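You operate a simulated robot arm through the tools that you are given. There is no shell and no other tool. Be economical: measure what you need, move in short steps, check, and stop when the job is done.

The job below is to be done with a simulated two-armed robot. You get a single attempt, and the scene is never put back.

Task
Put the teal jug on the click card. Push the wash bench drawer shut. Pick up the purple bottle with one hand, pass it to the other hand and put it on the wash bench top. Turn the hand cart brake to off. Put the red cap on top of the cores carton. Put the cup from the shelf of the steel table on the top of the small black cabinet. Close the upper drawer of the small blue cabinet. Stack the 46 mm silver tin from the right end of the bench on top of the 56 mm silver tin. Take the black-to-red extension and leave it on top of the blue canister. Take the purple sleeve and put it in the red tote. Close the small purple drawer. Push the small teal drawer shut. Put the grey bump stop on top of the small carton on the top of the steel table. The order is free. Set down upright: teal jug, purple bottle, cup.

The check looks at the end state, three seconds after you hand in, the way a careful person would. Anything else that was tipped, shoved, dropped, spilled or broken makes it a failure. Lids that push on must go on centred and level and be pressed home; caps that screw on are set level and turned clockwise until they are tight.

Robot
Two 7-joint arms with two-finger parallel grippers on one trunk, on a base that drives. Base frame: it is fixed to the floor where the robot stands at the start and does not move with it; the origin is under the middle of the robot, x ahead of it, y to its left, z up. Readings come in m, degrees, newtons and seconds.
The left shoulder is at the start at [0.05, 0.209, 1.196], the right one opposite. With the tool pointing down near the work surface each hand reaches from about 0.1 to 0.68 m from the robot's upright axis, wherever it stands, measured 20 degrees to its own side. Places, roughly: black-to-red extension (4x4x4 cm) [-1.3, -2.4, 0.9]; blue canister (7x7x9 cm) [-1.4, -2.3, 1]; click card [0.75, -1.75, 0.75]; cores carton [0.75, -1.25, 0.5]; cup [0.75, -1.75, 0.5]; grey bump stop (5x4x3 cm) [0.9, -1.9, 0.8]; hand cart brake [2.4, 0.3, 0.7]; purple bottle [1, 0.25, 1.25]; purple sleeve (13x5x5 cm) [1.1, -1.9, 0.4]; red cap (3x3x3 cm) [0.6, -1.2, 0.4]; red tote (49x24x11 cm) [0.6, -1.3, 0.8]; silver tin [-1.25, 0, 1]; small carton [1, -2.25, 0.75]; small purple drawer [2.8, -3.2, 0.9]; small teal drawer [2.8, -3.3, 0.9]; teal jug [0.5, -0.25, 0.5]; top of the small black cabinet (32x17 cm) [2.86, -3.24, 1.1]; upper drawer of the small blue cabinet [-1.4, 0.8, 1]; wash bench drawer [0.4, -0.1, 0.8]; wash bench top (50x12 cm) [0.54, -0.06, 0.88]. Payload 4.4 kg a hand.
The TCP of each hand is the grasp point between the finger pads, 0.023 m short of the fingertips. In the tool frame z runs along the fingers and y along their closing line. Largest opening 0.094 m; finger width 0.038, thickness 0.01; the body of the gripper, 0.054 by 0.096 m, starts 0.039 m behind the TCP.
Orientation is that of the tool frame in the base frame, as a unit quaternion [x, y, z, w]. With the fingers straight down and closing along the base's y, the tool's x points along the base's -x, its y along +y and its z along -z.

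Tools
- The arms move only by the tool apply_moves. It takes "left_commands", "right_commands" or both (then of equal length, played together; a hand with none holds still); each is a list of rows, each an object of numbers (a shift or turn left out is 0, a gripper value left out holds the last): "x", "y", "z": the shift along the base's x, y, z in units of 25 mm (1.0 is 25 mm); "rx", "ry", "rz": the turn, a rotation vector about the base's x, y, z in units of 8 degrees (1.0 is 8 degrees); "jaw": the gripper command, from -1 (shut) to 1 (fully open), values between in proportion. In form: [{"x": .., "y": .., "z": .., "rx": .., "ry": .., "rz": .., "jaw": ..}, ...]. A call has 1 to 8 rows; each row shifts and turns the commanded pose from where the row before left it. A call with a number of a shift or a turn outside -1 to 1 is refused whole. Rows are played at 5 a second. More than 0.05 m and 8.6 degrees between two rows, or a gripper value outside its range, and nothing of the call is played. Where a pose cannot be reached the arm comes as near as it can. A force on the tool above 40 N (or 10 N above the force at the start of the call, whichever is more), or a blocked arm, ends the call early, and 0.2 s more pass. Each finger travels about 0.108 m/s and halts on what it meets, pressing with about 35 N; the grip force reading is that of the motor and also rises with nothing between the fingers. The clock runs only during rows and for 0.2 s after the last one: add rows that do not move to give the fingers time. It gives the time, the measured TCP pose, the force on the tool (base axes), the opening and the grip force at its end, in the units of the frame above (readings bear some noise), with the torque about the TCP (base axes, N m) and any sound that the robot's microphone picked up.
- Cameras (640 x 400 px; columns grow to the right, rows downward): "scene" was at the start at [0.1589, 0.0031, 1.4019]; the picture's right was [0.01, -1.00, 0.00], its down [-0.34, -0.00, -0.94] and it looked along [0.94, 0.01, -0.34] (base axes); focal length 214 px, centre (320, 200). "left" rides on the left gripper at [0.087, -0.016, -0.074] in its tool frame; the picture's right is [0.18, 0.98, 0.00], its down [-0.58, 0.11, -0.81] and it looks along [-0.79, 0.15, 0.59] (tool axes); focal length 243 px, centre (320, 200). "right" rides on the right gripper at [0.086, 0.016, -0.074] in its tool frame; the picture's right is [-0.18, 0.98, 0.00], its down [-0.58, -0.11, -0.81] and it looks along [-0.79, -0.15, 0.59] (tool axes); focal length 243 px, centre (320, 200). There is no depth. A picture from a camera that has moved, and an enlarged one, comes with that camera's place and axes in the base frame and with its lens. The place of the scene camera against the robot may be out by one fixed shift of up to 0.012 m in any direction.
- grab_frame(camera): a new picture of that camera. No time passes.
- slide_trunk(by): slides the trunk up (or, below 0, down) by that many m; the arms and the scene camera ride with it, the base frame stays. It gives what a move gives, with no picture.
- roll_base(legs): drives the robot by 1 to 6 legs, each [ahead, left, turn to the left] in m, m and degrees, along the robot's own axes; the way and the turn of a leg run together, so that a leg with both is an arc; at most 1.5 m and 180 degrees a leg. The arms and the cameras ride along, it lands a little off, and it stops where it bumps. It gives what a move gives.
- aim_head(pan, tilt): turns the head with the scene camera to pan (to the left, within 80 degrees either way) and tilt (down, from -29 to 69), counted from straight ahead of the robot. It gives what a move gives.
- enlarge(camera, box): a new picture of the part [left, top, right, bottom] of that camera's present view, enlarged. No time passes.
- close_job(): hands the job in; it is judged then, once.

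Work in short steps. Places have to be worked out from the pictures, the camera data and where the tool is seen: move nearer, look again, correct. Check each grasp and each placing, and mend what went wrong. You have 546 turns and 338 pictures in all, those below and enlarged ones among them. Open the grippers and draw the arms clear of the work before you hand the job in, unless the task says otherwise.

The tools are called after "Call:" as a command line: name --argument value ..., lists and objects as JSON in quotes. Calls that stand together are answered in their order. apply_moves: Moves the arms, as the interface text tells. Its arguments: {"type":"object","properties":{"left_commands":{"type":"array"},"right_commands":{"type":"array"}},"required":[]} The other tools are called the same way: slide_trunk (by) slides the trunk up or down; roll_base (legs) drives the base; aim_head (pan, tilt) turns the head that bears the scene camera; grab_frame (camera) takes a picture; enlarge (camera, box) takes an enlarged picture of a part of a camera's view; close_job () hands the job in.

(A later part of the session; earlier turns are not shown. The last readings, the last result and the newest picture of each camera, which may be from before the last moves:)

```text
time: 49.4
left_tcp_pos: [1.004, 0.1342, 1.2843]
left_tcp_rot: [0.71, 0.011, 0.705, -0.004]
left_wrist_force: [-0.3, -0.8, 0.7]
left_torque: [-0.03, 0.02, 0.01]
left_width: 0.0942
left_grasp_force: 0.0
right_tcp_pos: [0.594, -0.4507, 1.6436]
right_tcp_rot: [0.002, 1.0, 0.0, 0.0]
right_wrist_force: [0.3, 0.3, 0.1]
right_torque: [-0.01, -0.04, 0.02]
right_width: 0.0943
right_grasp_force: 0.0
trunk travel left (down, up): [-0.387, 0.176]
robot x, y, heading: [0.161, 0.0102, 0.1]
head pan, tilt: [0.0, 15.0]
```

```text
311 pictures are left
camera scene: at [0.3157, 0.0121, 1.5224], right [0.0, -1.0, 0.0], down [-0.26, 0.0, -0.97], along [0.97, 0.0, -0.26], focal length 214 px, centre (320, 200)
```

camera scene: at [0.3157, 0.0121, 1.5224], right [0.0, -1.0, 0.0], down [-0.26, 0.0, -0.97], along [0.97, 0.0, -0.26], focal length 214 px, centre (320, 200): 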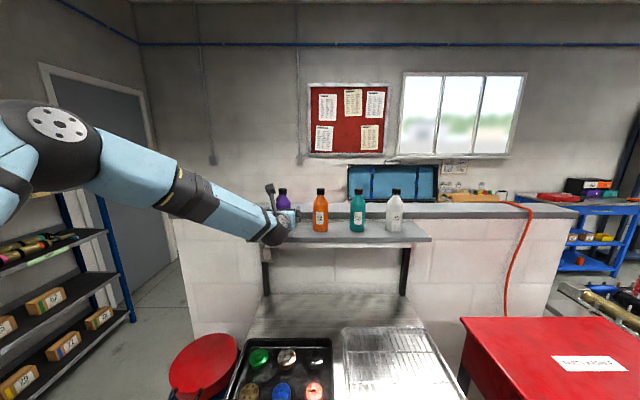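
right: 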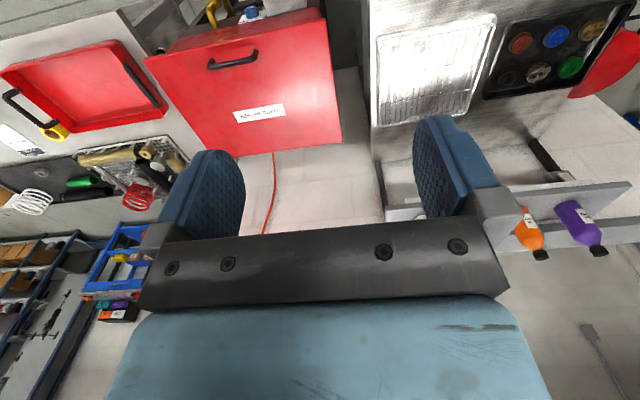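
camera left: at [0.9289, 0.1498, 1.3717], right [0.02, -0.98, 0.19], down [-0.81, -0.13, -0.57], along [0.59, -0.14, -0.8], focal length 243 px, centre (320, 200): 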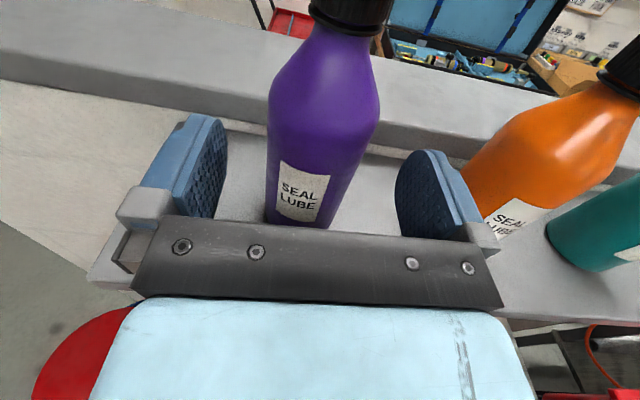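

The bottle is well between the pads. I close.

Call:
apply_moves --left_commands '[{"x": 0.3}, {"jaw": -0.2}, {"jaw": -0.2}, {"jaw": -1}, {"jaw": -1}, {"jaw": -1}]'

Call:
grab_frame --camera "left"

```text
time: 50.8
left_tcp_pos: [1.0119, 0.1336, 1.2836]
left_tcp_rot: [0.711, 0.011, 0.703, -0.003]
left_wrist_force: [0.4, 0.2, -0.4]
left_torque: [0.0, 0.04, -0.02]
left_width: 0.0524
left_grasp_force: 34.7
right_tcp_pos: [0.5957, -0.4507, 1.6436]
right_tcp_rot: [0.002, 1.0, 0.0, 0.0]
right_wrist_force: [-0.4, -0.7, -1.0]
right_torque: [0.01, -0.01, 0.0]
right_width: 0.0943
right_grasp_force: 0.1
trunk travel left (down, up): [-0.387, 0.176]
robot x, y, heading: [0.1567, 0.0106, -0.3]
head pan, tilt: [0.0, 15.0]
```

```text
310 pictures are left
camera left: at [0.9376, 0.1498, 1.37], right [0.02, -0.98, 0.19], down [-0.81, -0.13, -0.57], along [0.59, -0.14, -0.8], focal length 243 px, centre (320, 200)
```

left: 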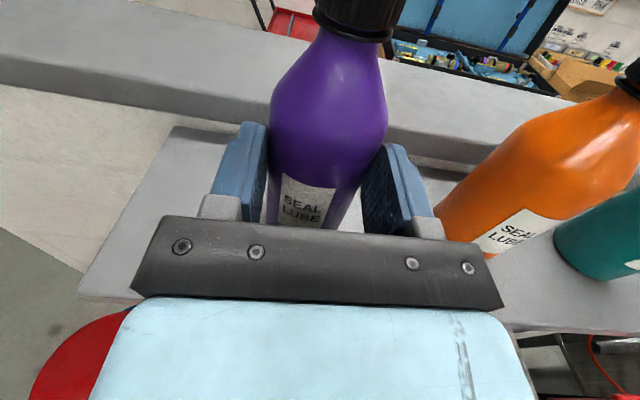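

Grip holds at 52 mm. I lift with the trunk and back off 0.45 m.

Call:
slide_trunk --by 0.06

Call:
roll_base --legs '[[-0.45, 0, 0]]'

Call:
grab_frame --camera "scene"

Call:
grab_frame --camera "left"

```text
time: 51.8
left_tcp_pos: [1.0119, 0.1339, 1.3414]
left_tcp_rot: [0.711, 0.011, 0.703, -0.003]
left_wrist_force: [0.1, 0.1, -2.4]
left_torque: [0.03, 0.02, -0.04]
left_width: 0.0522
left_grasp_force: 34.9
right_tcp_pos: [0.5958, -0.4508, 1.7025]
right_tcp_rot: [0.002, 1.0, 0.0, 0.0]
right_wrist_force: [0.2, 0.0, -0.1]
right_torque: [0.03, -0.02, 0.01]
right_width: 0.0941
right_grasp_force: 0.1
trunk travel left (down, up): [-0.447, 0.116]
robot x, y, heading: [0.1559, 0.0103, -0.2]
head pan, tilt: [0.0, 15.0]
```

```text
time: 54.5
left_tcp_pos: [0.5616, 0.1389, 1.342]
left_tcp_rot: [0.71, 0.012, 0.704, -0.006]
left_wrist_force: [0.6, -0.2, -2.3]
left_torque: [-0.01, 0.03, -0.01]
left_width: 0.0521
left_grasp_force: 35.3
right_tcp_pos: [0.1484, -0.4483, 1.7018]
right_tcp_rot: [0.001, 1.0, 0.0, -0.002]
right_wrist_force: [0.1, 1.0, 0.0]
right_torque: [-0.01, 0.0, -0.01]
right_width: 0.0939
right_grasp_force: 0.0
trunk travel left (down, up): [-0.447, 0.116]
robot x, y, heading: [-0.2906, 0.0089, 0.3]
head pan, tilt: [0.0, 15.0]
```

```text
309 pictures are left
camera scene: at [-0.1326, 0.0128, 1.582], right [0.0, -1.0, 0.0], down [-0.26, 0.0, -0.97], along [0.97, 0.0, -0.26], focal length 214 px, centre (320, 200)
```

scene: 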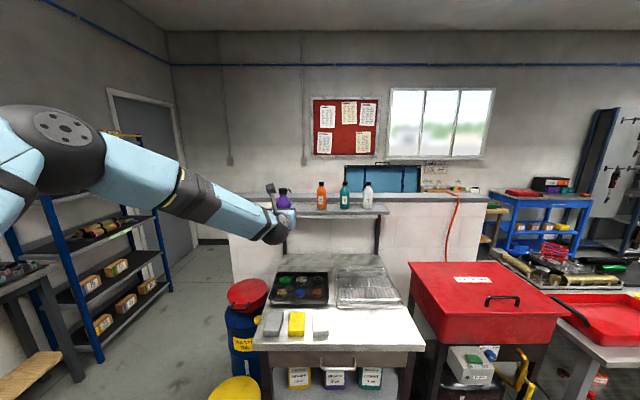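

```text
308 pictures are left
camera left: at [0.4868, 0.1537, 1.429], right [0.03, -0.98, 0.19], down [-0.81, -0.14, -0.57], along [0.59, -0.14, -0.8], focal length 243 px, centre (320, 200)
```

left: 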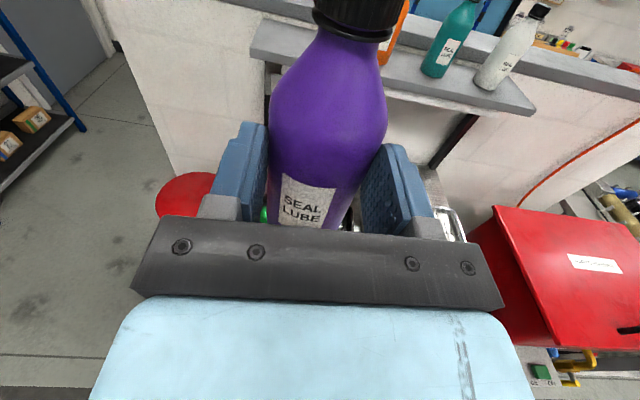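

Bottle held upright. I bring the left hand nearer to the middle, about 0.5 m ahead of the robot.

Call:
apply_moves --left_commands '[{"x": -1, "y": -0.5}, {"x": -1, "y": -0.5}, {"x": -1, "y": -0.5}, {"x": -1, "y": -0.5}, {"x": -1, "y": -0.5}, {"x": -1, "y": -0.5}, {"x": -1, "y": -0.5}, {"x": -1, "y": -0.5}]'

Call:
apply_moves --left_commands '[{"x": -1, "y": -0.5}, {"x": -1, "y": -0.5}, {"x": -1, "y": -0.5}, {"x": -1}]'

Call:
aim_head --pan 0 --tilt 25

Call:
grab_frame --camera "scene"

Call:
grab_frame --camera "right"

```text
time: 56.4
left_tcp_pos: [0.36, 0.0388, 1.3423]
left_tcp_rot: [0.71, 0.012, 0.704, -0.006]
left_wrist_force: [-0.8, 0.8, -1.8]
left_torque: [0.01, 0.04, 0.01]
left_width: 0.0521
left_grasp_force: 35.4
right_tcp_pos: [0.1454, -0.4493, 1.7014]
right_tcp_rot: [0.001, 1.0, 0.0, 0.0]
right_wrist_force: [0.0, 0.3, -0.2]
right_torque: [-0.05, -0.02, 0.01]
right_width: 0.0938
right_grasp_force: 0.0
trunk travel left (down, up): [-0.447, 0.116]
robot x, y, heading: [-0.2951, 0.0121, 0.0]
head pan, tilt: [0.0, 15.0]
```

```text
time: 57.4
left_tcp_pos: [0.259, 0.0002, 1.3443]
left_tcp_rot: [0.71, 0.013, 0.704, -0.006]
left_wrist_force: [0.1, 0.3, -2.2]
left_torque: [0.0, 0.07, -0.04]
left_width: 0.0523
left_grasp_force: 35.4
right_tcp_pos: [0.1456, -0.4486, 1.7033]
right_tcp_rot: [0.0, 1.0, 0.0, -0.002]
right_wrist_force: [0.7, 0.4, -0.2]
right_torque: [-0.04, -0.02, -0.02]
right_width: 0.0941
right_grasp_force: 0.0
trunk travel left (down, up): [-0.447, 0.116]
robot x, y, heading: [-0.2971, 0.0139, 0.1]
head pan, tilt: [0.0, 15.0]
```

```text
time: 58.1
left_tcp_pos: [0.2615, -0.0004, 1.3421]
left_tcp_rot: [0.711, 0.013, 0.703, -0.005]
left_wrist_force: [-0.8, 0.1, -2.5]
left_torque: [0.0, 0.03, 0.0]
left_width: 0.0521
left_grasp_force: 35.1
right_tcp_pos: [0.146, -0.4479, 1.7023]
right_tcp_rot: [0.0, 1.0, 0.0, 0.0]
right_wrist_force: [-0.8, 0.7, 0.5]
right_torque: [-0.02, 0.04, 0.04]
right_width: 0.0943
right_grasp_force: 0.0
trunk travel left (down, up): [-0.447, 0.116]
robot x, y, heading: [-0.2936, 0.0102, -0.1]
head pan, tilt: [0.0, 25.0]
```

```text
307 pictures are left
camera scene: at [-0.1354, 0.0128, 1.566], right [0.0, -1.0, 0.0], down [-0.42, 0.0, -0.91], along [0.91, 0.0, -0.42], focal length 214 px, centre (320, 200)
```

scene: 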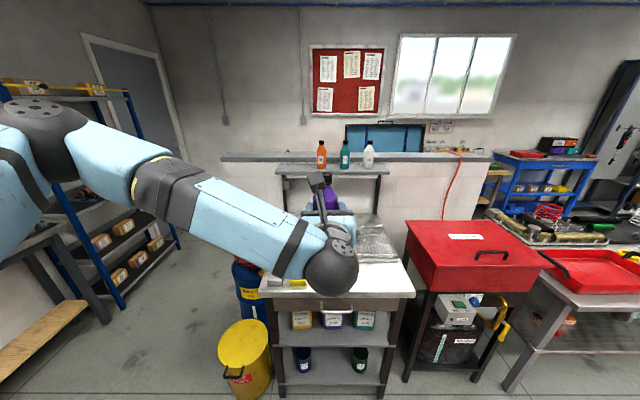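

```text
306 pictures are left
camera right: at [0.0608, -0.433, 1.7778], right [0.18, 0.98, 0.0], down [0.58, -0.11, 0.81], along [0.79, -0.15, -0.59], focal length 243 px, centre (320, 200)
```

right: 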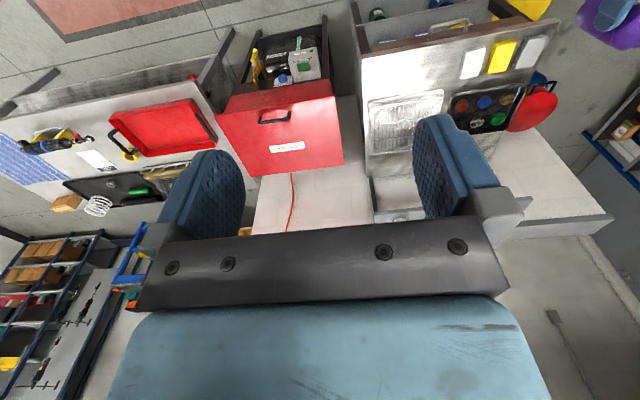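

Bottle axis is about (0.262, 0.0), cap top near z≈1.436. The right hand (tool down) comes over it at z≈1.56.

Call:
apply_moves --right_commands '[{"x": 0.6, "y": 1}, {"x": 0.6, "y": 1}, {"x": 0.6, "y": 1}, {"x": 0.6, "y": 1}, {"x": 0.6, "y": 1}, {"x": 0.6, "y": 1}, {"x": 0.6, "y": 1}, {"x": 0.44, "y": 1}]'

Call:
apply_moves --right_commands '[{"z": -0.7, "y": 1}, {"z": -0.7, "y": 1}, {"z": -0.7, "y": 1}, {"z": -0.7, "y": 1}, {"z": -0.7, "y": 1}, {"z": -0.7, "y": 1}, {"z": -0.7, "y": 1}]'

Call:
grab_frame --camera "scene"

Call:
grab_frame --camera "right"

```text
time: 59.9
left_tcp_pos: [0.261, -0.0001, 1.342]
left_tcp_rot: [0.71, 0.013, 0.704, -0.006]
left_wrist_force: [0.4, 0.6, -0.1]
left_torque: [0.0, 0.03, 0.02]
left_width: 0.0521
left_grasp_force: 34.9
right_tcp_pos: [0.2482, -0.2606, 1.6796]
right_tcp_rot: [0.0, 1.0, 0.001, -0.001]
right_wrist_force: [-0.4, 0.4, 0.1]
right_torque: [-0.01, 0.0, 0.0]
right_width: 0.0941
right_grasp_force: 0.1
right hand out of reach, approached as far as the arm can: row 7, 8
trunk travel left (down, up): [-0.447, 0.116]
robot x, y, heading: [-0.2937, 0.0116, 0.4]
head pan, tilt: [0.0, 25.0]
```

```text
time: 61.5
left_tcp_pos: [0.2596, 0.0011, 1.3425]
left_tcp_rot: [0.711, 0.013, 0.704, -0.005]
left_wrist_force: [-0.7, 0.1, -0.9]
left_torque: [0.02, 0.02, 0.0]
left_width: 0.0522
left_grasp_force: 34.9
right_tcp_pos: [0.2244, -0.1452, 1.5367]
right_tcp_rot: [0.0, 1.0, 0.0, -0.001]
right_wrist_force: [0.4, -0.9, 0.2]
right_torque: [0.04, -0.03, 0.02]
right_width: 0.0938
right_grasp_force: 0.0
right hand out of reach, approached as far as the arm can: row 2, 3, 4, 5, 6, 7
trunk travel left (down, up): [-0.447, 0.116]
robot x, y, heading: [-0.2937, 0.0145, 0.0]
head pan, tilt: [0.0, 25.0]
```

```text
305 pictures are left
camera scene: at [-0.1349, 0.0136, 1.5659], right [0.0, -1.0, 0.0], down [-0.42, 0.0, -0.91], along [0.91, 0.0, -0.42], focal length 214 px, centre (320, 200)
```

scene: 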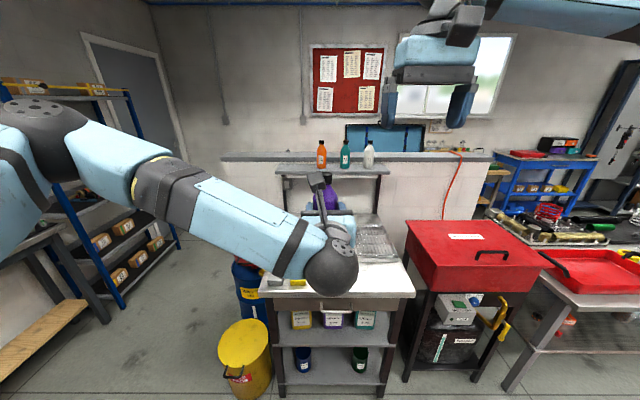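

```text
304 pictures are left
camera right: at [0.1379, -0.1301, 1.6119], right [0.18, 0.98, 0.0], down [0.58, -0.11, 0.8], along [0.79, -0.15, -0.59], focal length 243 px, centre (320, 200)
```

right: 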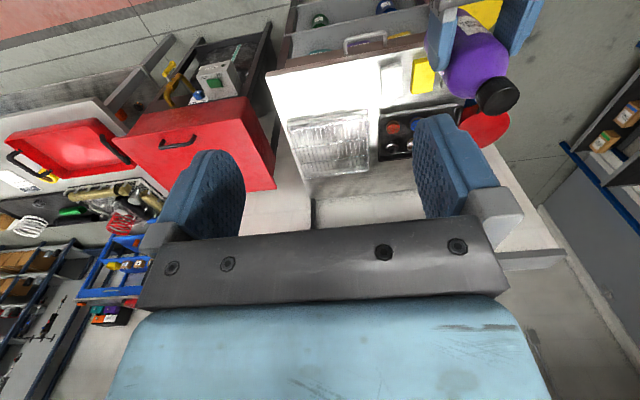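

The right hand runs out of reach up here, so I lower the left hand with the bottle 0.25 m. The right hand then works lower.

Call:
apply_moves --left_commands '[{"z": -1}, {"z": -1}, {"z": -1}, {"z": -1}, {"z": -1}, {"z": -1}, {"z": -1}, {"z": -1}]' --right_commands '[{"z": -1}, {"z": -1}, {"z": -1}, {"z": -1}, {"z": -1}, {"z": -1}, {"z": -1}, {"z": -1}]'

Call:
apply_moves --right_commands '[{"y": 1, "x": 0.3}, {"y": 1, "x": 0.3}, {"y": 1, "x": 0.3}, {"y": 1, "x": 0.3}]'

Call:
grab_frame --camera "right"

```text
time: 63.3
left_tcp_pos: [0.2608, 0.0002, 1.1419]
left_tcp_rot: [0.711, 0.013, 0.703, -0.006]
left_wrist_force: [0.5, 0.2, -2.5]
left_torque: [-0.02, 0.06, 0.01]
left_width: 0.0522
left_grasp_force: 34.7
right_tcp_pos: [0.225, -0.1483, 1.3368]
right_tcp_rot: [0.001, 1.0, 0.001, -0.002]
right_wrist_force: [0.3, -0.1, 0.8]
right_torque: [-0.01, -0.01, 0.0]
right_width: 0.0939
right_grasp_force: 0.0
trunk travel left (down, up): [-0.447, 0.116]
robot x, y, heading: [-0.2971, 0.0122, -0.0]
head pan, tilt: [0.0, 25.0]
```

```text
time: 64.3
left_tcp_pos: [0.2615, 0.0006, 1.1434]
left_tcp_rot: [0.711, 0.013, 0.703, -0.007]
left_wrist_force: [1.3, -0.2, -3.2]
left_torque: [0.04, 0.04, -0.03]
left_width: 0.0522
left_grasp_force: 35.0
right_tcp_pos: [0.2334, -0.1126, 1.3373]
right_tcp_rot: [0.0, 1.0, 0.0, -0.002]
right_wrist_force: [1.1, 0.0, 0.6]
right_torque: [0.02, 0.03, 0.03]
right_width: 0.0939
right_grasp_force: 0.1
right hand out of reach, approached as far as the arm can: row 2, 3, 4
trunk travel left (down, up): [-0.447, 0.116]
robot x, y, heading: [-0.2936, 0.0139, 0.3]
head pan, tilt: [0.0, 25.0]
```

```text
303 pictures are left
camera right: at [0.1468, -0.0971, 1.4116], right [0.18, 0.98, 0.0], down [0.58, -0.11, 0.8], along [0.79, -0.15, -0.59], focal length 243 px, centre (320, 200)
```

right: 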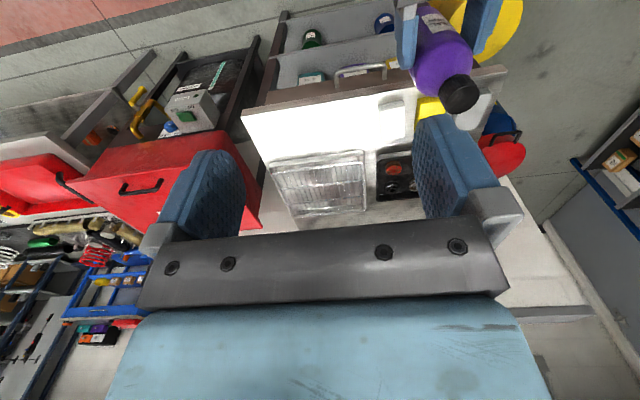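

I bring the bottle nearer to the robot and toward the right so that both hands reach: left x −0.125, y −0.1. The right hand backs up to match.

Call:
apply_moves --right_commands '[{"x": -1}, {"x": -1}, {"x": -1}, {"x": -1}, {"x": -1}]'

Call:
apply_moves --left_commands '[{"x": -1, "y": -1}, {"x": -1, "y": -1}, {"x": -1, "y": -1}, {"x": -1, "y": -1}, {"x": -1}]'

Call:
grab_frame --camera "right"

Call:
grab_frame --camera "scene"

```text
time: 65.5
left_tcp_pos: [0.2601, 0.0005, 1.1431]
left_tcp_rot: [0.71, 0.014, 0.704, -0.006]
left_wrist_force: [-0.1, 0.6, -2.8]
left_torque: [-0.03, 0.06, -0.01]
left_width: 0.0522
left_grasp_force: 35.0
right_tcp_pos: [0.107, -0.1124, 1.3373]
right_tcp_rot: [0.0, 1.0, -0.001, -0.001]
right_wrist_force: [0.4, 0.2, 0.9]
right_torque: [0.01, -0.03, 0.0]
right_width: 0.094
right_grasp_force: 0.1
trunk travel left (down, up): [-0.447, 0.116]
robot x, y, heading: [-0.291, 0.0105, 0.3]
head pan, tilt: [0.0, 25.0]
```

```text
time: 66.7
left_tcp_pos: [0.1352, -0.0998, 1.1434]
left_tcp_rot: [0.711, 0.013, 0.703, -0.006]
left_wrist_force: [0.5, 0.4, -2.1]
left_torque: [0.04, 0.03, -0.01]
left_width: 0.0521
left_grasp_force: 35.3
right_tcp_pos: [0.106, -0.1146, 1.3367]
right_tcp_rot: [0.0, 1.0, 0.001, 0.0]
right_wrist_force: [0.5, -0.6, 0.2]
right_torque: [0.02, -0.01, 0.01]
right_width: 0.0939
right_grasp_force: 0.0
trunk travel left (down, up): [-0.447, 0.116]
robot x, y, heading: [-0.2958, 0.0122, -0.1]
head pan, tilt: [0.0, 25.0]
```

```text
302 pictures are left
camera right: at [0.0197, -0.0981, 1.4125], right [0.18, 0.98, 0.0], down [0.58, -0.11, 0.81], along [0.79, -0.15, -0.59], focal length 243 px, centre (320, 200)
```

right: 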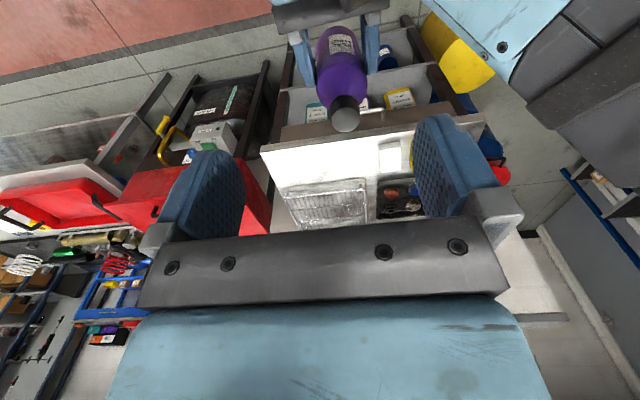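

```text
301 pictures are left
camera scene: at [-0.1372, 0.0118, 1.5662], right [0.0, -1.0, 0.0], down [-0.42, 0.0, -0.91], along [0.91, 0.0, -0.42], focal length 214 px, centre (320, 200)
```

scene: 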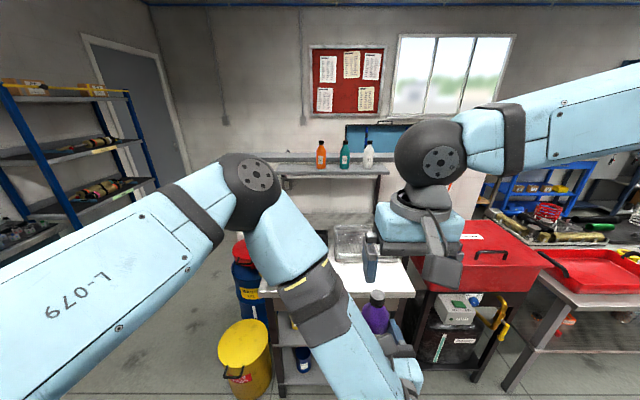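

Cap measured at (0.140, −0.099), top z≈1.237. I align the right hand above, then check before descending.

Call:
apply_moves --right_commands '[{"x": 0.68, "y": 0.3}, {"x": 0.68, "y": 0.3}, {"z": -1}]'

Call:
grab_frame --camera "right"

```text
time: 67.5
left_tcp_pos: [0.1376, -0.0979, 1.1432]
left_tcp_rot: [0.712, 0.012, 0.702, -0.005]
left_wrist_force: [-0.7, -0.6, -1.8]
left_torque: [0.03, 0.06, -0.03]
left_width: 0.0521
left_grasp_force: 35.0
right_tcp_pos: [0.1415, -0.0987, 1.3117]
right_tcp_rot: [0.0, 1.0, 0.001, -0.001]
right_wrist_force: [0.2, -0.5, -0.9]
right_torque: [-0.02, -0.01, 0.02]
right_width: 0.0938
right_grasp_force: 0.1
trunk travel left (down, up): [-0.447, 0.116]
robot x, y, heading: [-0.2922, 0.0099, -0.1]
head pan, tilt: [0.0, 25.0]
```

```text
300 pictures are left
camera right: at [0.0549, -0.0826, 1.3872], right [0.18, 0.98, 0.0], down [0.58, -0.11, 0.81], along [0.79, -0.15, -0.59], focal length 243 px, centre (320, 200)
```

right: 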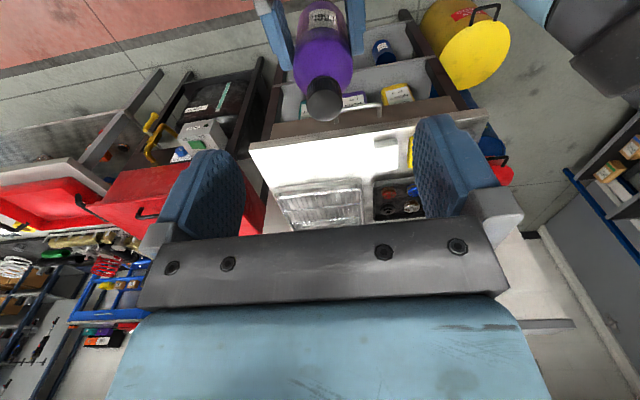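

Alignment is good within 4 mm. I descend onto the cap.

Call:
apply_moves --right_commands '[{"x": 0.15, "y": 0.1, "z": -1}, {"z": -1}, {"z": -1}, {"z": -0.15}]'

Call:
grab_frame --camera "right"

Call:
grab_frame --camera "scene"

```text
time: 68.5
left_tcp_pos: [0.1379, -0.1004, 1.1425]
left_tcp_rot: [0.712, 0.012, 0.702, -0.004]
left_wrist_force: [0.6, 0.2, -1.8]
left_torque: [0.0, 0.06, 0.04]
left_width: 0.0523
left_grasp_force: 34.9
right_tcp_pos: [0.143, -0.1048, 1.2351]
right_tcp_rot: [0.0, 1.0, 0.001, -0.001]
right_wrist_force: [0.8, 0.0, -0.4]
right_torque: [-0.01, 0.02, -0.01]
right_width: 0.0942
right_grasp_force: 0.1
right hand out of reach, approached as far as the arm can: row 2, 3
trunk travel left (down, up): [-0.447, 0.116]
robot x, y, heading: [-0.2982, 0.0117, -0.0]
head pan, tilt: [0.0, 25.0]
```

```text
299 pictures are left
camera right: at [0.057, -0.0904, 1.3106], right [0.18, 0.98, 0.0], down [0.58, -0.11, 0.81], along [0.79, -0.15, -0.59], focal length 243 px, centre (320, 200)
```

right: 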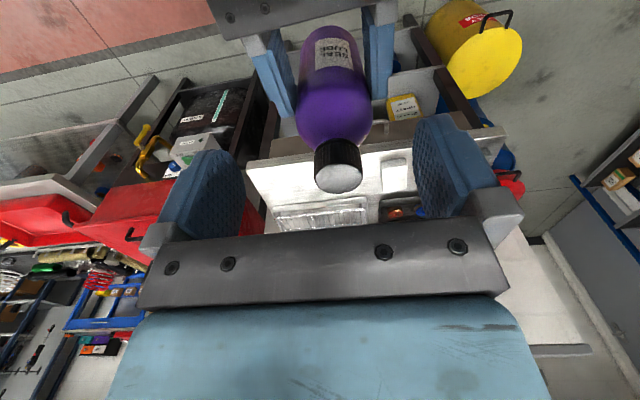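

```text
298 pictures are left
camera scene: at [-0.1349, 0.0127, 1.5659], right [0.0, -1.0, 0.0], down [-0.42, 0.0, -0.91], along [0.91, 0.0, -0.42], focal length 214 px, centre (320, 200)
```

scene: 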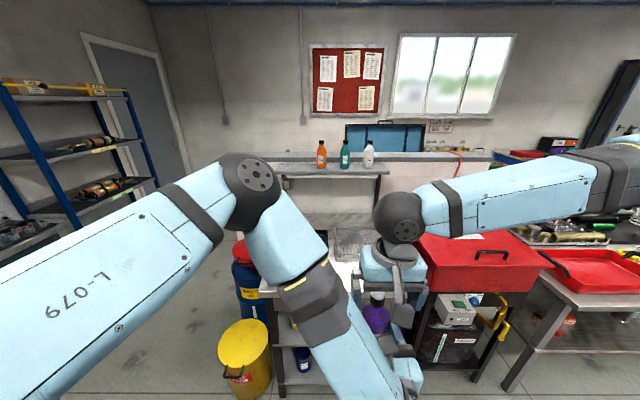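

The cap sits 9 mm off toward +y, so I shift the left hand (bottle) by −9 mm and up 5 mm. Then I close the right hand.

Call:
apply_moves --left_commands '[{"y": -0.36, "z": 0.2}, {}]'

Call:
grab_frame --camera "right"

```text
time: 69.1
left_tcp_pos: [0.1383, -0.1081, 1.1495]
left_tcp_rot: [0.712, 0.013, 0.702, -0.005]
left_wrist_force: [-0.6, 0.3, -1.9]
left_torque: [0.01, 0.04, 0.0]
left_width: 0.0521
left_grasp_force: 35.3
left hand out of reach, approached as far as the arm can: row 1
right_tcp_pos: [0.1425, -0.1055, 1.2357]
right_tcp_rot: [0.0, 1.0, 0.001, -0.001]
right_wrist_force: [0.2, -0.1, -0.1]
right_torque: [-0.02, 0.01, 0.01]
right_width: 0.094
right_grasp_force: 0.1
trunk travel left (down, up): [-0.447, 0.116]
robot x, y, heading: [-0.2957, 0.0085, 0.0]
head pan, tilt: [0.0, 25.0]
```

```text
297 pictures are left
camera right: at [0.0566, -0.0902, 1.3109], right [0.18, 0.98, 0.0], down [0.58, -0.11, 0.81], along [0.79, -0.15, -0.59], focal length 243 px, centre (320, 200)
```

right: 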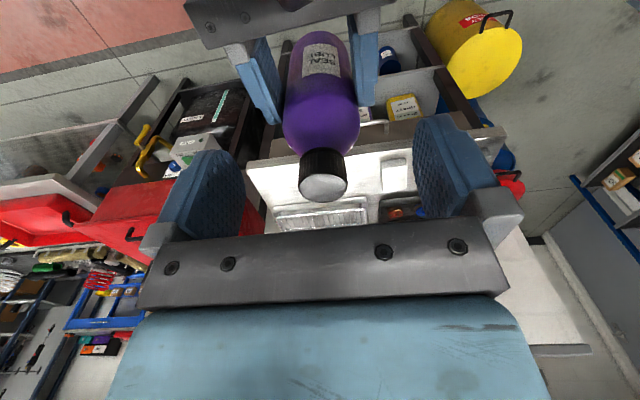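

Centred. I close the right hand on the cap.

Call:
apply_moves --right_commands '[{"jaw": -0.2}, {"jaw": -0.2}, {"jaw": -1}, {"jaw": -1}, {"jaw": -1}]'

Call:
grab_frame --camera "right"

```text
time: 70.3
left_tcp_pos: [0.1379, -0.1073, 1.1478]
left_tcp_rot: [0.712, 0.011, 0.702, -0.005]
left_wrist_force: [-3.5, 20.9, -3.0]
left_torque: [-0.94, -0.13, 0.45]
left_width: 0.0524
left_grasp_force: 35.1
right_tcp_pos: [0.1432, -0.1078, 1.2369]
right_tcp_rot: [0.001, 1.0, 0.001, -0.002]
right_wrist_force: [2.5, -20.6, 1.7]
right_torque: [-0.86, -0.13, -0.37]
right_width: 0.0271
right_grasp_force: 35.2
trunk travel left (down, up): [-0.447, 0.116]
robot x, y, heading: [-0.2966, 0.0111, 0.5]
head pan, tilt: [0.0, 25.0]
```

```text
296 pictures are left
camera right: at [0.0569, -0.0907, 1.3108], right [0.18, 0.98, 0.0], down [0.58, -0.11, 0.81], along [0.79, -0.15, -0.59], focal length 243 px, centre (320, 200)
```

right: 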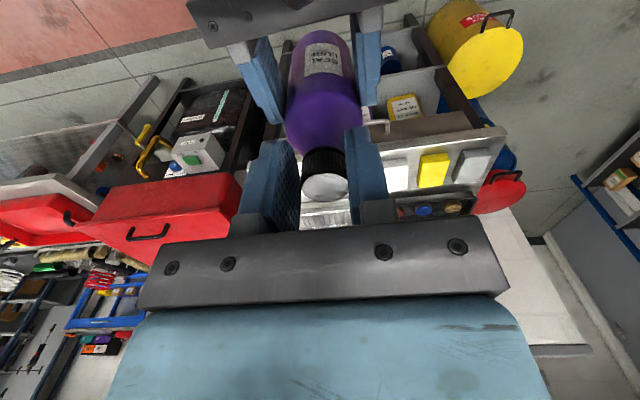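

The cap is held (27 mm). I open the left hand.

Call:
apply_moves --left_commands '[{"jaw": 0.2}, {"jaw": 1}, {"jaw": 1}, {"jaw": 1}]'

Call:
apply_moves --right_commands '[{"z": 1}, {"z": 1}, {"z": 1}, {"z": 1}, {"z": 1}]'

Call:
grab_frame --camera "right"

Call:
grab_frame --camera "scene"

```text
time: 71.3
left_tcp_pos: [0.1373, -0.1089, 1.1486]
left_tcp_rot: [0.712, 0.011, 0.702, -0.004]
left_wrist_force: [-0.3, -0.9, 0.2]
left_torque: [-0.06, -0.01, -0.03]
left_width: 0.0939
left_grasp_force: 0.0
right_tcp_pos: [0.1418, -0.1051, 1.2361]
right_tcp_rot: [0.001, 1.0, 0.001, -0.001]
right_wrist_force: [-0.6, -1.0, 0.6]
right_torque: [-0.02, 0.04, -0.01]
right_width: 0.0266
right_grasp_force: 34.9
trunk travel left (down, up): [-0.447, 0.116]
robot x, y, heading: [-0.2936, 0.0095, 0.1]
head pan, tilt: [0.0, 25.0]
```

```text
time: 72.5
left_tcp_pos: [0.1369, -0.1082, 1.1488]
left_tcp_rot: [0.711, 0.011, 0.703, -0.005]
left_wrist_force: [-0.5, -0.1, 0.0]
left_torque: [0.0, -0.01, 0.02]
left_width: 0.0939
left_grasp_force: 0.1
right_tcp_pos: [0.1417, -0.1053, 1.3615]
right_tcp_rot: [0.0, 1.0, 0.0, -0.001]
right_wrist_force: [-0.2, -0.1, -1.8]
right_torque: [-0.02, 0.01, -0.02]
right_width: 0.0266
right_grasp_force: 34.9
trunk travel left (down, up): [-0.447, 0.116]
robot x, y, heading: [-0.2928, 0.0075, 0.1]
head pan, tilt: [0.0, 25.0]
```

```text
295 pictures are left
camera right: at [0.056, -0.0893, 1.436], right [0.18, 0.98, 0.0], down [0.58, -0.11, 0.81], along [0.79, -0.15, -0.59], focal length 243 px, centre (320, 200)
```

right: 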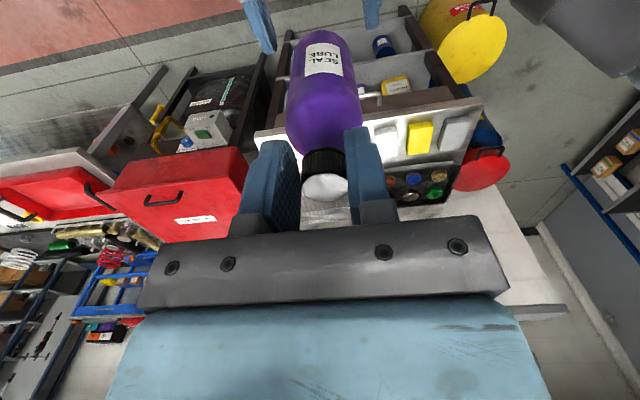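

```text
294 pictures are left
camera scene: at [-0.1361, 0.013, 1.566], right [0.0, -1.0, 0.0], down [-0.42, 0.0, -0.91], along [0.91, 0.0, -0.42], focal length 214 px, centre (320, 200)
```

scene: 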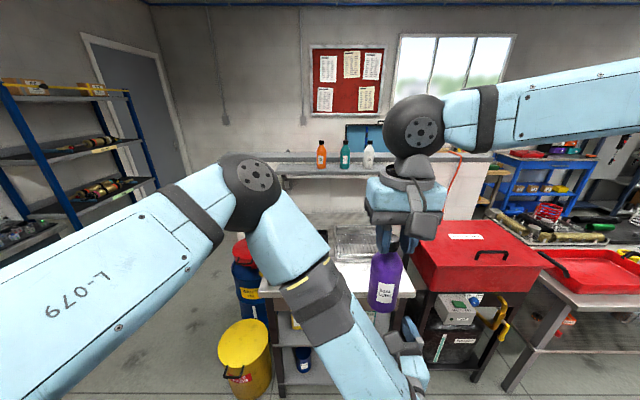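

The bottle is in the right hand. I move the left hand aside and drive forward so the bottle comes over the free part of the bench top near (0.55, −0.15).

Call:
apply_moves --left_commands '[{"y": 1}, {"y": 1}, {"y": 1}, {"y": 1}, {"y": 1, "z": 1}, {"y": 1, "z": 1}, {"y": 1, "z": 1}, {"y": 1, "z": 1}]'

Call:
aim_head --pan 0 --tilt 45

Call:
roll_base --legs '[[0.39, -0.04, 0]]'

Call:
grab_frame --camera "scene"

Call:
grab_frame --camera "right"

```text
time: 74.3
left_tcp_pos: [0.1382, 0.0952, 1.2484]
left_tcp_rot: [0.71, 0.013, 0.704, -0.006]
left_wrist_force: [-0.3, -0.7, 0.3]
left_torque: [-0.03, -0.01, -0.01]
left_width: 0.0939
left_grasp_force: 0.1
right_tcp_pos: [0.1419, -0.1028, 1.3613]
right_tcp_rot: [0.001, 1.0, -0.002, -0.002]
right_wrist_force: [-0.3, -1.0, -1.9]
right_torque: [-0.01, 0.03, -0.03]
right_width: 0.0267
right_grasp_force: 34.8
trunk travel left (down, up): [-0.447, 0.116]
robot x, y, heading: [-0.2976, 0.0103, 0.2]
head pan, tilt: [0.0, 25.0]
```

```text
time: 75.1
left_tcp_pos: [0.1382, 0.093, 1.2474]
left_tcp_rot: [0.71, 0.012, 0.704, -0.005]
left_wrist_force: [0.4, 0.4, 0.1]
left_torque: [0.0, 0.0, -0.01]
left_width: 0.0941
left_grasp_force: 0.1
right_tcp_pos: [0.1424, -0.1056, 1.3607]
right_tcp_rot: [-0.001, 1.0, 0.001, -0.001]
right_wrist_force: [1.2, -0.4, -1.9]
right_torque: [0.02, 0.03, -0.01]
right_width: 0.0269
right_grasp_force: 35.3
trunk travel left (down, up): [-0.447, 0.116]
robot x, y, heading: [-0.2925, 0.0094, 0.2]
head pan, tilt: [0.0, 45.0]
```

```text
time: 77.6
left_tcp_pos: [0.5259, 0.0531, 1.2474]
left_tcp_rot: [0.711, 0.012, 0.703, -0.004]
left_wrist_force: [0.7, -0.4, 1.1]
left_torque: [0.02, 0.0, 0.04]
left_width: 0.094
left_grasp_force: 0.0
right_tcp_pos: [0.5316, -0.1443, 1.3608]
right_tcp_rot: [0.0, 1.0, -0.001, -0.001]
right_wrist_force: [-0.1, 0.4, -1.5]
right_torque: [-0.01, 0.02, 0.02]
right_width: 0.0268
right_grasp_force: 34.8
trunk travel left (down, up): [-0.447, 0.116]
robot x, y, heading: [0.0927, -0.0298, -0.1]
head pan, tilt: [0.0, 45.0]
```

```text
293 pictures are left
camera scene: at [0.2414, -0.0267, 1.5355], right [0.0, -1.0, 0.0], down [-0.71, 0.0, -0.71], along [0.71, 0.0, -0.71], focal length 214 px, centre (320, 200)
```

scene: 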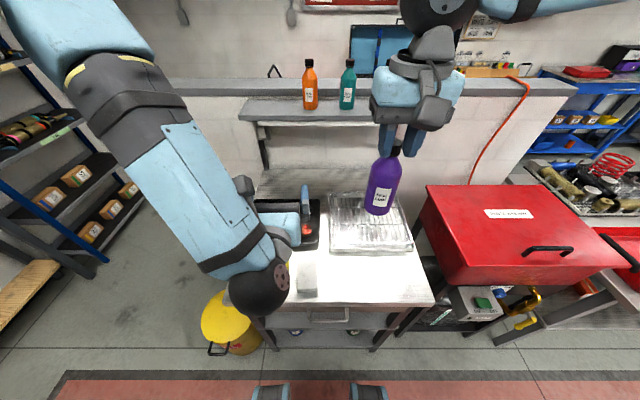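

```text
292 pictures are left
camera right: at [0.4442, -0.1292, 1.4358], right [0.19, 0.98, 0.0], down [0.58, -0.11, 0.81], along [0.79, -0.15, -0.59], focal length 243 px, centre (320, 200)
```

right: 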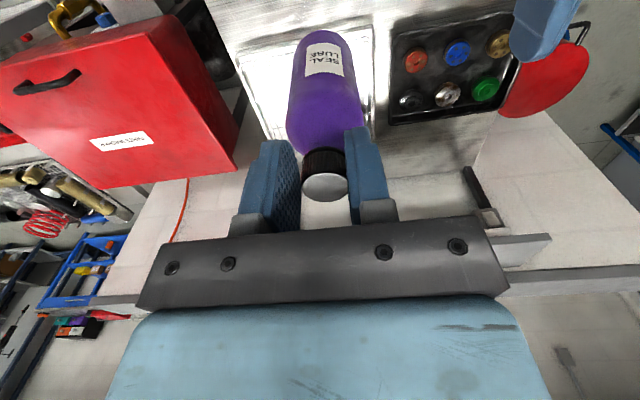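

The free strip of bench runs x 0.47–0.63. I align to about (0.54, −0.16) and lower to just above the top.

Call:
apply_moves --right_commands '[{"x": 0.4, "y": -0.6, "z": -1}, {"z": -1}, {"z": -1}, {"z": -1}, {"z": -1}, {"z": -1}, {"z": -1}, {"z": -1}]'

Call:
apply_moves --right_commands '[{"z": -1}, {"z": -1}, {"z": -1}, {"z": -1}]'

Call:
grab_frame --camera "right"

Call:
grab_frame --camera "scene"

```text
time: 79.4
left_tcp_pos: [0.5267, 0.0521, 1.249]
left_tcp_rot: [0.71, 0.012, 0.704, -0.006]
left_wrist_force: [0.3, 0.3, -0.2]
left_torque: [-0.01, 0.01, 0.02]
left_width: 0.0941
left_grasp_force: 0.1
right_tcp_pos: [0.5391, -0.173, 1.1656]
right_tcp_rot: [0.001, 1.0, 0.001, -0.001]
right_wrist_force: [0.9, 0.5, -2.0]
right_torque: [-0.03, 0.04, -0.02]
right_width: 0.0268
right_grasp_force: 34.4
right hand out of reach, approached as far as the arm can: row 7, 8
trunk travel left (down, up): [-0.447, 0.116]
robot x, y, heading: [0.0926, -0.0267, 0.3]
head pan, tilt: [0.0, 45.0]
```

```text
time: 80.4
left_tcp_pos: [0.5271, 0.0517, 1.2486]
left_tcp_rot: [0.71, 0.011, 0.704, -0.005]
left_wrist_force: [0.2, 0.0, 0.6]
left_torque: [0.0, 0.05, 0.02]
left_width: 0.094
left_grasp_force: 0.1
right_tcp_pos: [0.5327, -0.2178, 1.0961]
right_tcp_rot: [0.001, 1.0, 0.001, -0.001]
right_wrist_force: [-0.3, -0.5, -2.0]
right_torque: [0.01, 0.03, 0.04]
right_width: 0.0268
right_grasp_force: 34.8
right hand out of reach, approached as far as the arm can: row 1, 2, 3, 4
trunk travel left (down, up): [-0.447, 0.116]
robot x, y, heading: [0.0976, -0.0315, 0.2]
head pan, tilt: [0.0, 45.0]
```

```text
291 pictures are left
camera right: at [0.4459, -0.2011, 1.1699], right [0.19, 0.98, 0.0], down [0.58, -0.11, 0.8], along [0.79, -0.15, -0.59], focal length 243 px, centre (320, 200)
```

right: 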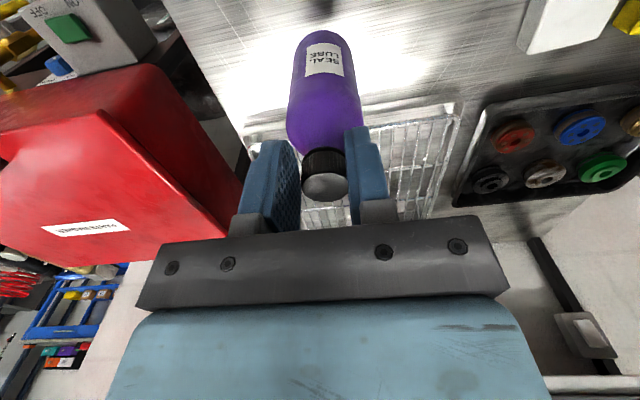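

```text
290 pictures are left
camera scene: at [0.2426, -0.0273, 1.5354], right [0.0, -1.0, 0.0], down [-0.71, 0.0, -0.71], along [0.71, 0.0, -0.71], focal length 214 px, centre (320, 200)
```

scene: 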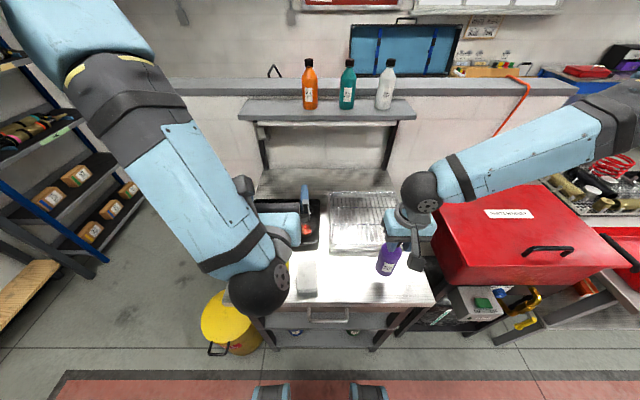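

The arm drifted to y≈−0.218, which is still over the free top. I lower the rest with the trunk: 0.06 m first, then fine.

Call:
slide_trunk --by -0.06

Call:
enlarge --camera "scene" --box '[340, 200, 460, 300]'

```text
time: 81.4
left_tcp_pos: [0.5259, 0.0529, 1.1891]
left_tcp_rot: [0.71, 0.012, 0.704, -0.005]
left_wrist_force: [-0.2, -0.5, 0.2]
left_torque: [-0.02, -0.01, 0.01]
left_width: 0.0941
left_grasp_force: 0.0
right_tcp_pos: [0.5312, -0.2163, 1.0376]
right_tcp_rot: [0.001, 1.0, 0.001, 0.002]
right_wrist_force: [1.1, -6.8, 34.1]
right_torque: [-0.24, -0.6, -0.23]
right_width: 0.0272
right_grasp_force: 35.0
trunk travel left (down, up): [-0.387, 0.176]
robot x, y, heading: [0.0975, -0.029, -0.0]
head pan, tilt: [0.0, 45.0]
```

```text
4.00 times, centred on (400, 250) of scene
camera zoom: at [0.2403, -0.0265, 1.4762], right [0.0, -1.0, 0.0], down [-0.71, 0.0, -0.71], along [0.71, 0.0, -0.71], focal length 858 px, centre (0, 0)
```

zoom: 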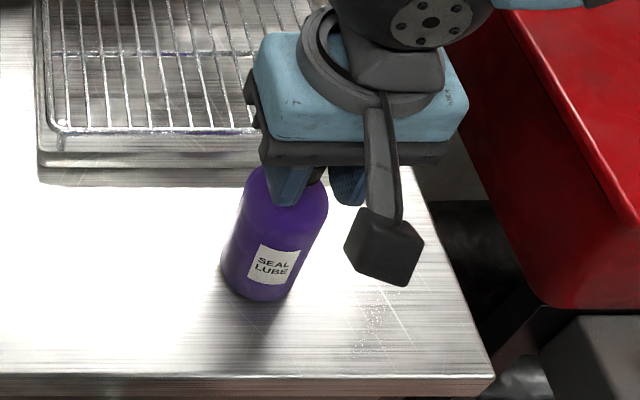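

The bottle is on the bench (34 N of upward contact). I ease up about 3 mm, open, and lift straight up.

Call:
apply_moves --right_commands '[{"z": 0.1}, {"jaw": -0.4}, {"jaw": 0.5}, {"jaw": 1}, {}]'

Call:
grab_frame --camera "right"

```text
time: 82.6
left_tcp_pos: [0.5263, 0.0524, 1.1884]
left_tcp_rot: [0.71, 0.013, 0.704, -0.005]
left_wrist_force: [-1.1, -0.8, 0.1]
left_torque: [0.01, -0.01, -0.03]
left_width: 0.094
left_grasp_force: 0.1
right_tcp_pos: [0.531, -0.2168, 1.0374]
right_tcp_rot: [0.0, 1.0, 0.001, -0.001]
right_wrist_force: [-0.2, 0.4, -0.1]
right_torque: [-0.03, 0.02, -0.01]
right_width: 0.0938
right_grasp_force: 0.0
trunk travel left (down, up): [-0.387, 0.176]
robot x, y, heading: [0.0937, -0.0266, 0.2]
head pan, tilt: [0.0, 45.0]
```

```text
288 pictures are left
camera right: at [0.4456, -0.2006, 1.1129], right [0.19, 0.98, 0.0], down [0.58, -0.11, 0.81], along [0.79, -0.15, -0.59], focal length 243 px, centre (320, 200)
```

right: 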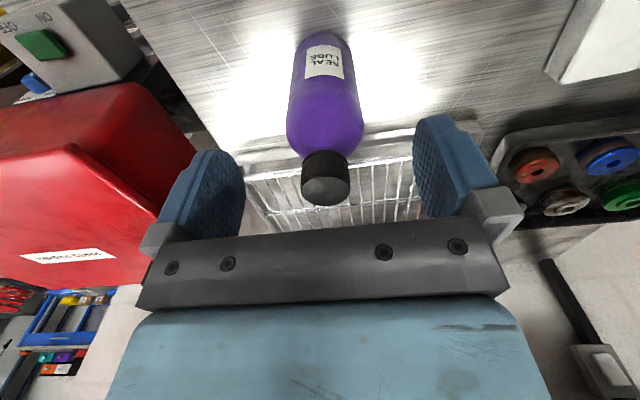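

The bottle stands upright on its own. I raise the trunk clear, back off, and check.

Call:
slide_trunk --by 0.17

Call:
roll_base --legs '[[-0.4, 0, 0]]'

Call:
grab_frame --camera "scene"

```text
time: 84.5
left_tcp_pos: [0.527, 0.0531, 1.3587]
left_tcp_rot: [0.71, 0.012, 0.704, -0.005]
left_wrist_force: [-0.1, 0.5, 0.2]
left_torque: [-0.01, 0.0, -0.02]
left_width: 0.0941
left_grasp_force: 0.0
right_tcp_pos: [0.5314, -0.2172, 1.2084]
right_tcp_rot: [0.0, 1.0, 0.0, 0.0]
right_wrist_force: [-0.2, -0.7, -1.0]
right_torque: [0.0, 0.02, 0.0]
right_width: 0.0942
right_grasp_force: 0.1
trunk travel left (down, up): [-0.557, 0.006]
robot x, y, heading: [0.0926, -0.0284, -0.1]
head pan, tilt: [0.0, 45.0]
```

```text
time: 87.0
left_tcp_pos: [0.1278, 0.0536, 1.3573]
left_tcp_rot: [0.711, 0.013, 0.703, -0.006]
left_wrist_force: [1.1, -0.2, -0.5]
left_torque: [-0.01, -0.01, -0.01]
left_width: 0.0941
left_grasp_force: 0.1
right_tcp_pos: [0.1331, -0.2166, 1.2082]
right_tcp_rot: [0.001, 1.0, 0.0, -0.002]
right_wrist_force: [0.9, -0.4, 0.0]
right_torque: [-0.04, 0.0, 0.03]
right_width: 0.0939
right_grasp_force: 0.0
trunk travel left (down, up): [-0.557, 0.006]
robot x, y, heading: [-0.3099, -0.0256, 0.0]
head pan, tilt: [0.0, 45.0]
```

```text
287 pictures are left
camera scene: at [-0.1554, -0.027, 1.6452], right [0.0, -1.0, 0.0], down [-0.71, 0.0, -0.71], along [0.71, 0.0, -0.71], focal length 214 px, centre (320, 200)
```

scene: 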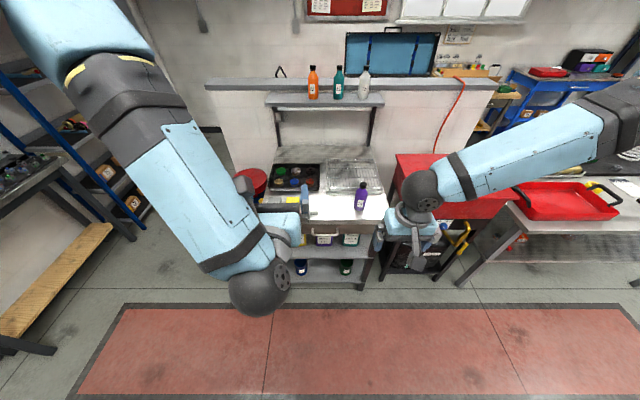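

The bottle stands on the bench. Now the teal jug: I lower the trunk 0.4 m and look under the drawer.

Call:
slide_trunk --by -0.45

Call:
aim_head --pan -10 --tilt 38

Call:
grab_frame --camera "scene"

Call:
grab_frame --camera "left"

```text
refused: -0.45 is not a number from -0.4 to 0.4
```

```text
time: 87.7
left_tcp_pos: [0.1276, 0.0524, 1.3588]
left_tcp_rot: [0.71, 0.013, 0.704, -0.006]
left_wrist_force: [-0.3, -1.2, -0.3]
left_torque: [-0.03, 0.01, -0.01]
left_width: 0.0939
left_grasp_force: 0.1
right_tcp_pos: [0.1316, -0.2169, 1.2076]
right_tcp_rot: [0.002, 1.0, 0.001, -0.001]
right_wrist_force: [0.4, -0.3, 1.1]
right_torque: [0.01, 0.02, 0.0]
right_width: 0.0939
right_grasp_force: 0.1
trunk travel left (down, up): [-0.557, 0.006]
robot x, y, heading: [-0.3012, -0.0294, -0.1]
head pan, tilt: [-10.0, 38.0]
```

```text
286 pictures are left
camera scene: at [-0.154, -0.0419, 1.6557], right [-0.17, -0.98, 0.0], down [-0.61, 0.11, -0.79], along [0.78, -0.14, -0.62], focal length 214 px, centre (320, 200)
```

scene: 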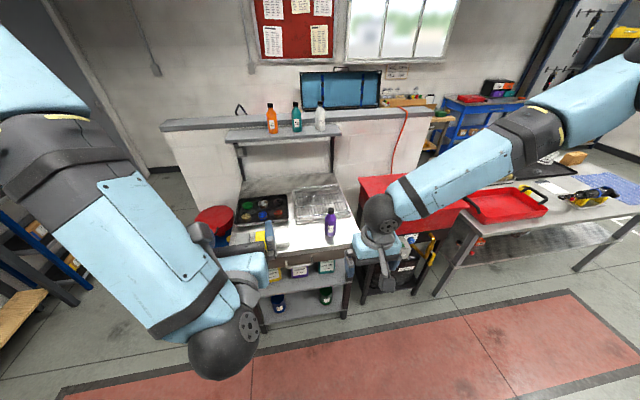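

```text
285 pictures are left
camera left: at [0.052, 0.0681, 1.4458], right [0.03, -0.98, 0.19], down [-0.81, -0.13, -0.57], along [0.59, -0.14, -0.8], focal length 243 px, centre (320, 200)
```

left: 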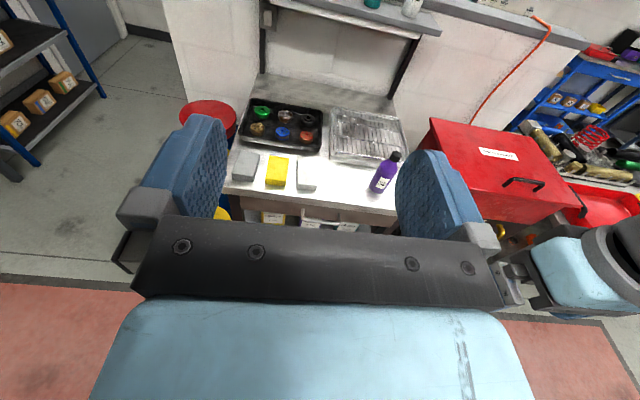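

Call:
slide_trunk --by -0.4

Call:
grab_frame --camera "scene"

Call:
enlarge --camera "left" --box '[220, 0, 420, 125]'

```text
time: 91.5
left_tcp_pos: [0.1264, 0.0516, 0.9586]
left_tcp_rot: [0.711, 0.012, 0.703, -0.004]
left_wrist_force: [-0.6, -0.4, 0.1]
left_torque: [0.03, -0.01, -0.01]
left_width: 0.094
left_grasp_force: 0.0
right_tcp_pos: [0.1317, -0.2164, 0.8086]
right_tcp_rot: [0.0, 1.0, 0.001, 0.0]
right_wrist_force: [0.6, 0.3, -0.3]
right_torque: [-0.02, 0.0, 0.01]
right_width: 0.094
right_grasp_force: 0.1
trunk travel left (down, up): [-0.157, 0.406]
robot x, y, heading: [-0.304, -0.0313, 0.1]
head pan, tilt: [-10.0, 38.0]
```

```text
284 pictures are left
camera scene: at [-0.1534, -0.0419, 1.2557], right [-0.17, -0.98, 0.0], down [-0.61, 0.11, -0.79], along [0.78, -0.14, -0.62], focal length 214 px, centre (320, 200)
```

scene: 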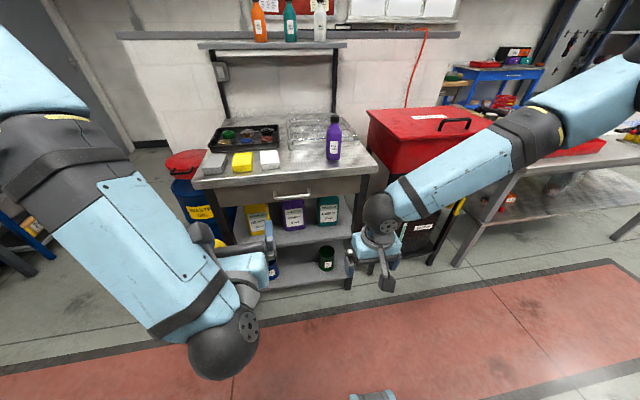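

```text
3.20 times, centred on (320, 62) of left
camera zoom: at [0.0524, 0.0681, 1.0457], right [0.03, -0.98, 0.19], down [-0.81, -0.13, -0.57], along [0.59, -0.14, -0.8], focal length 776 px, centre (320, 640)
```

zoom: 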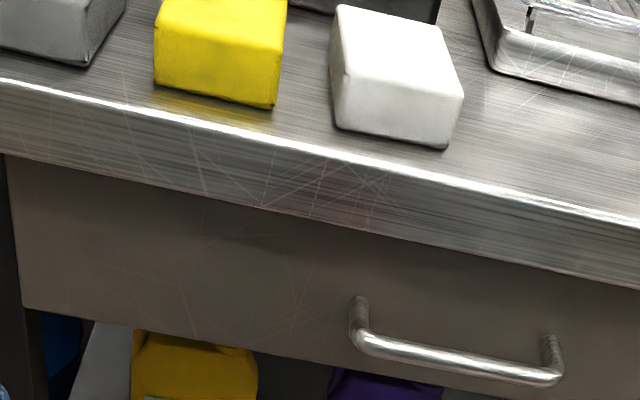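

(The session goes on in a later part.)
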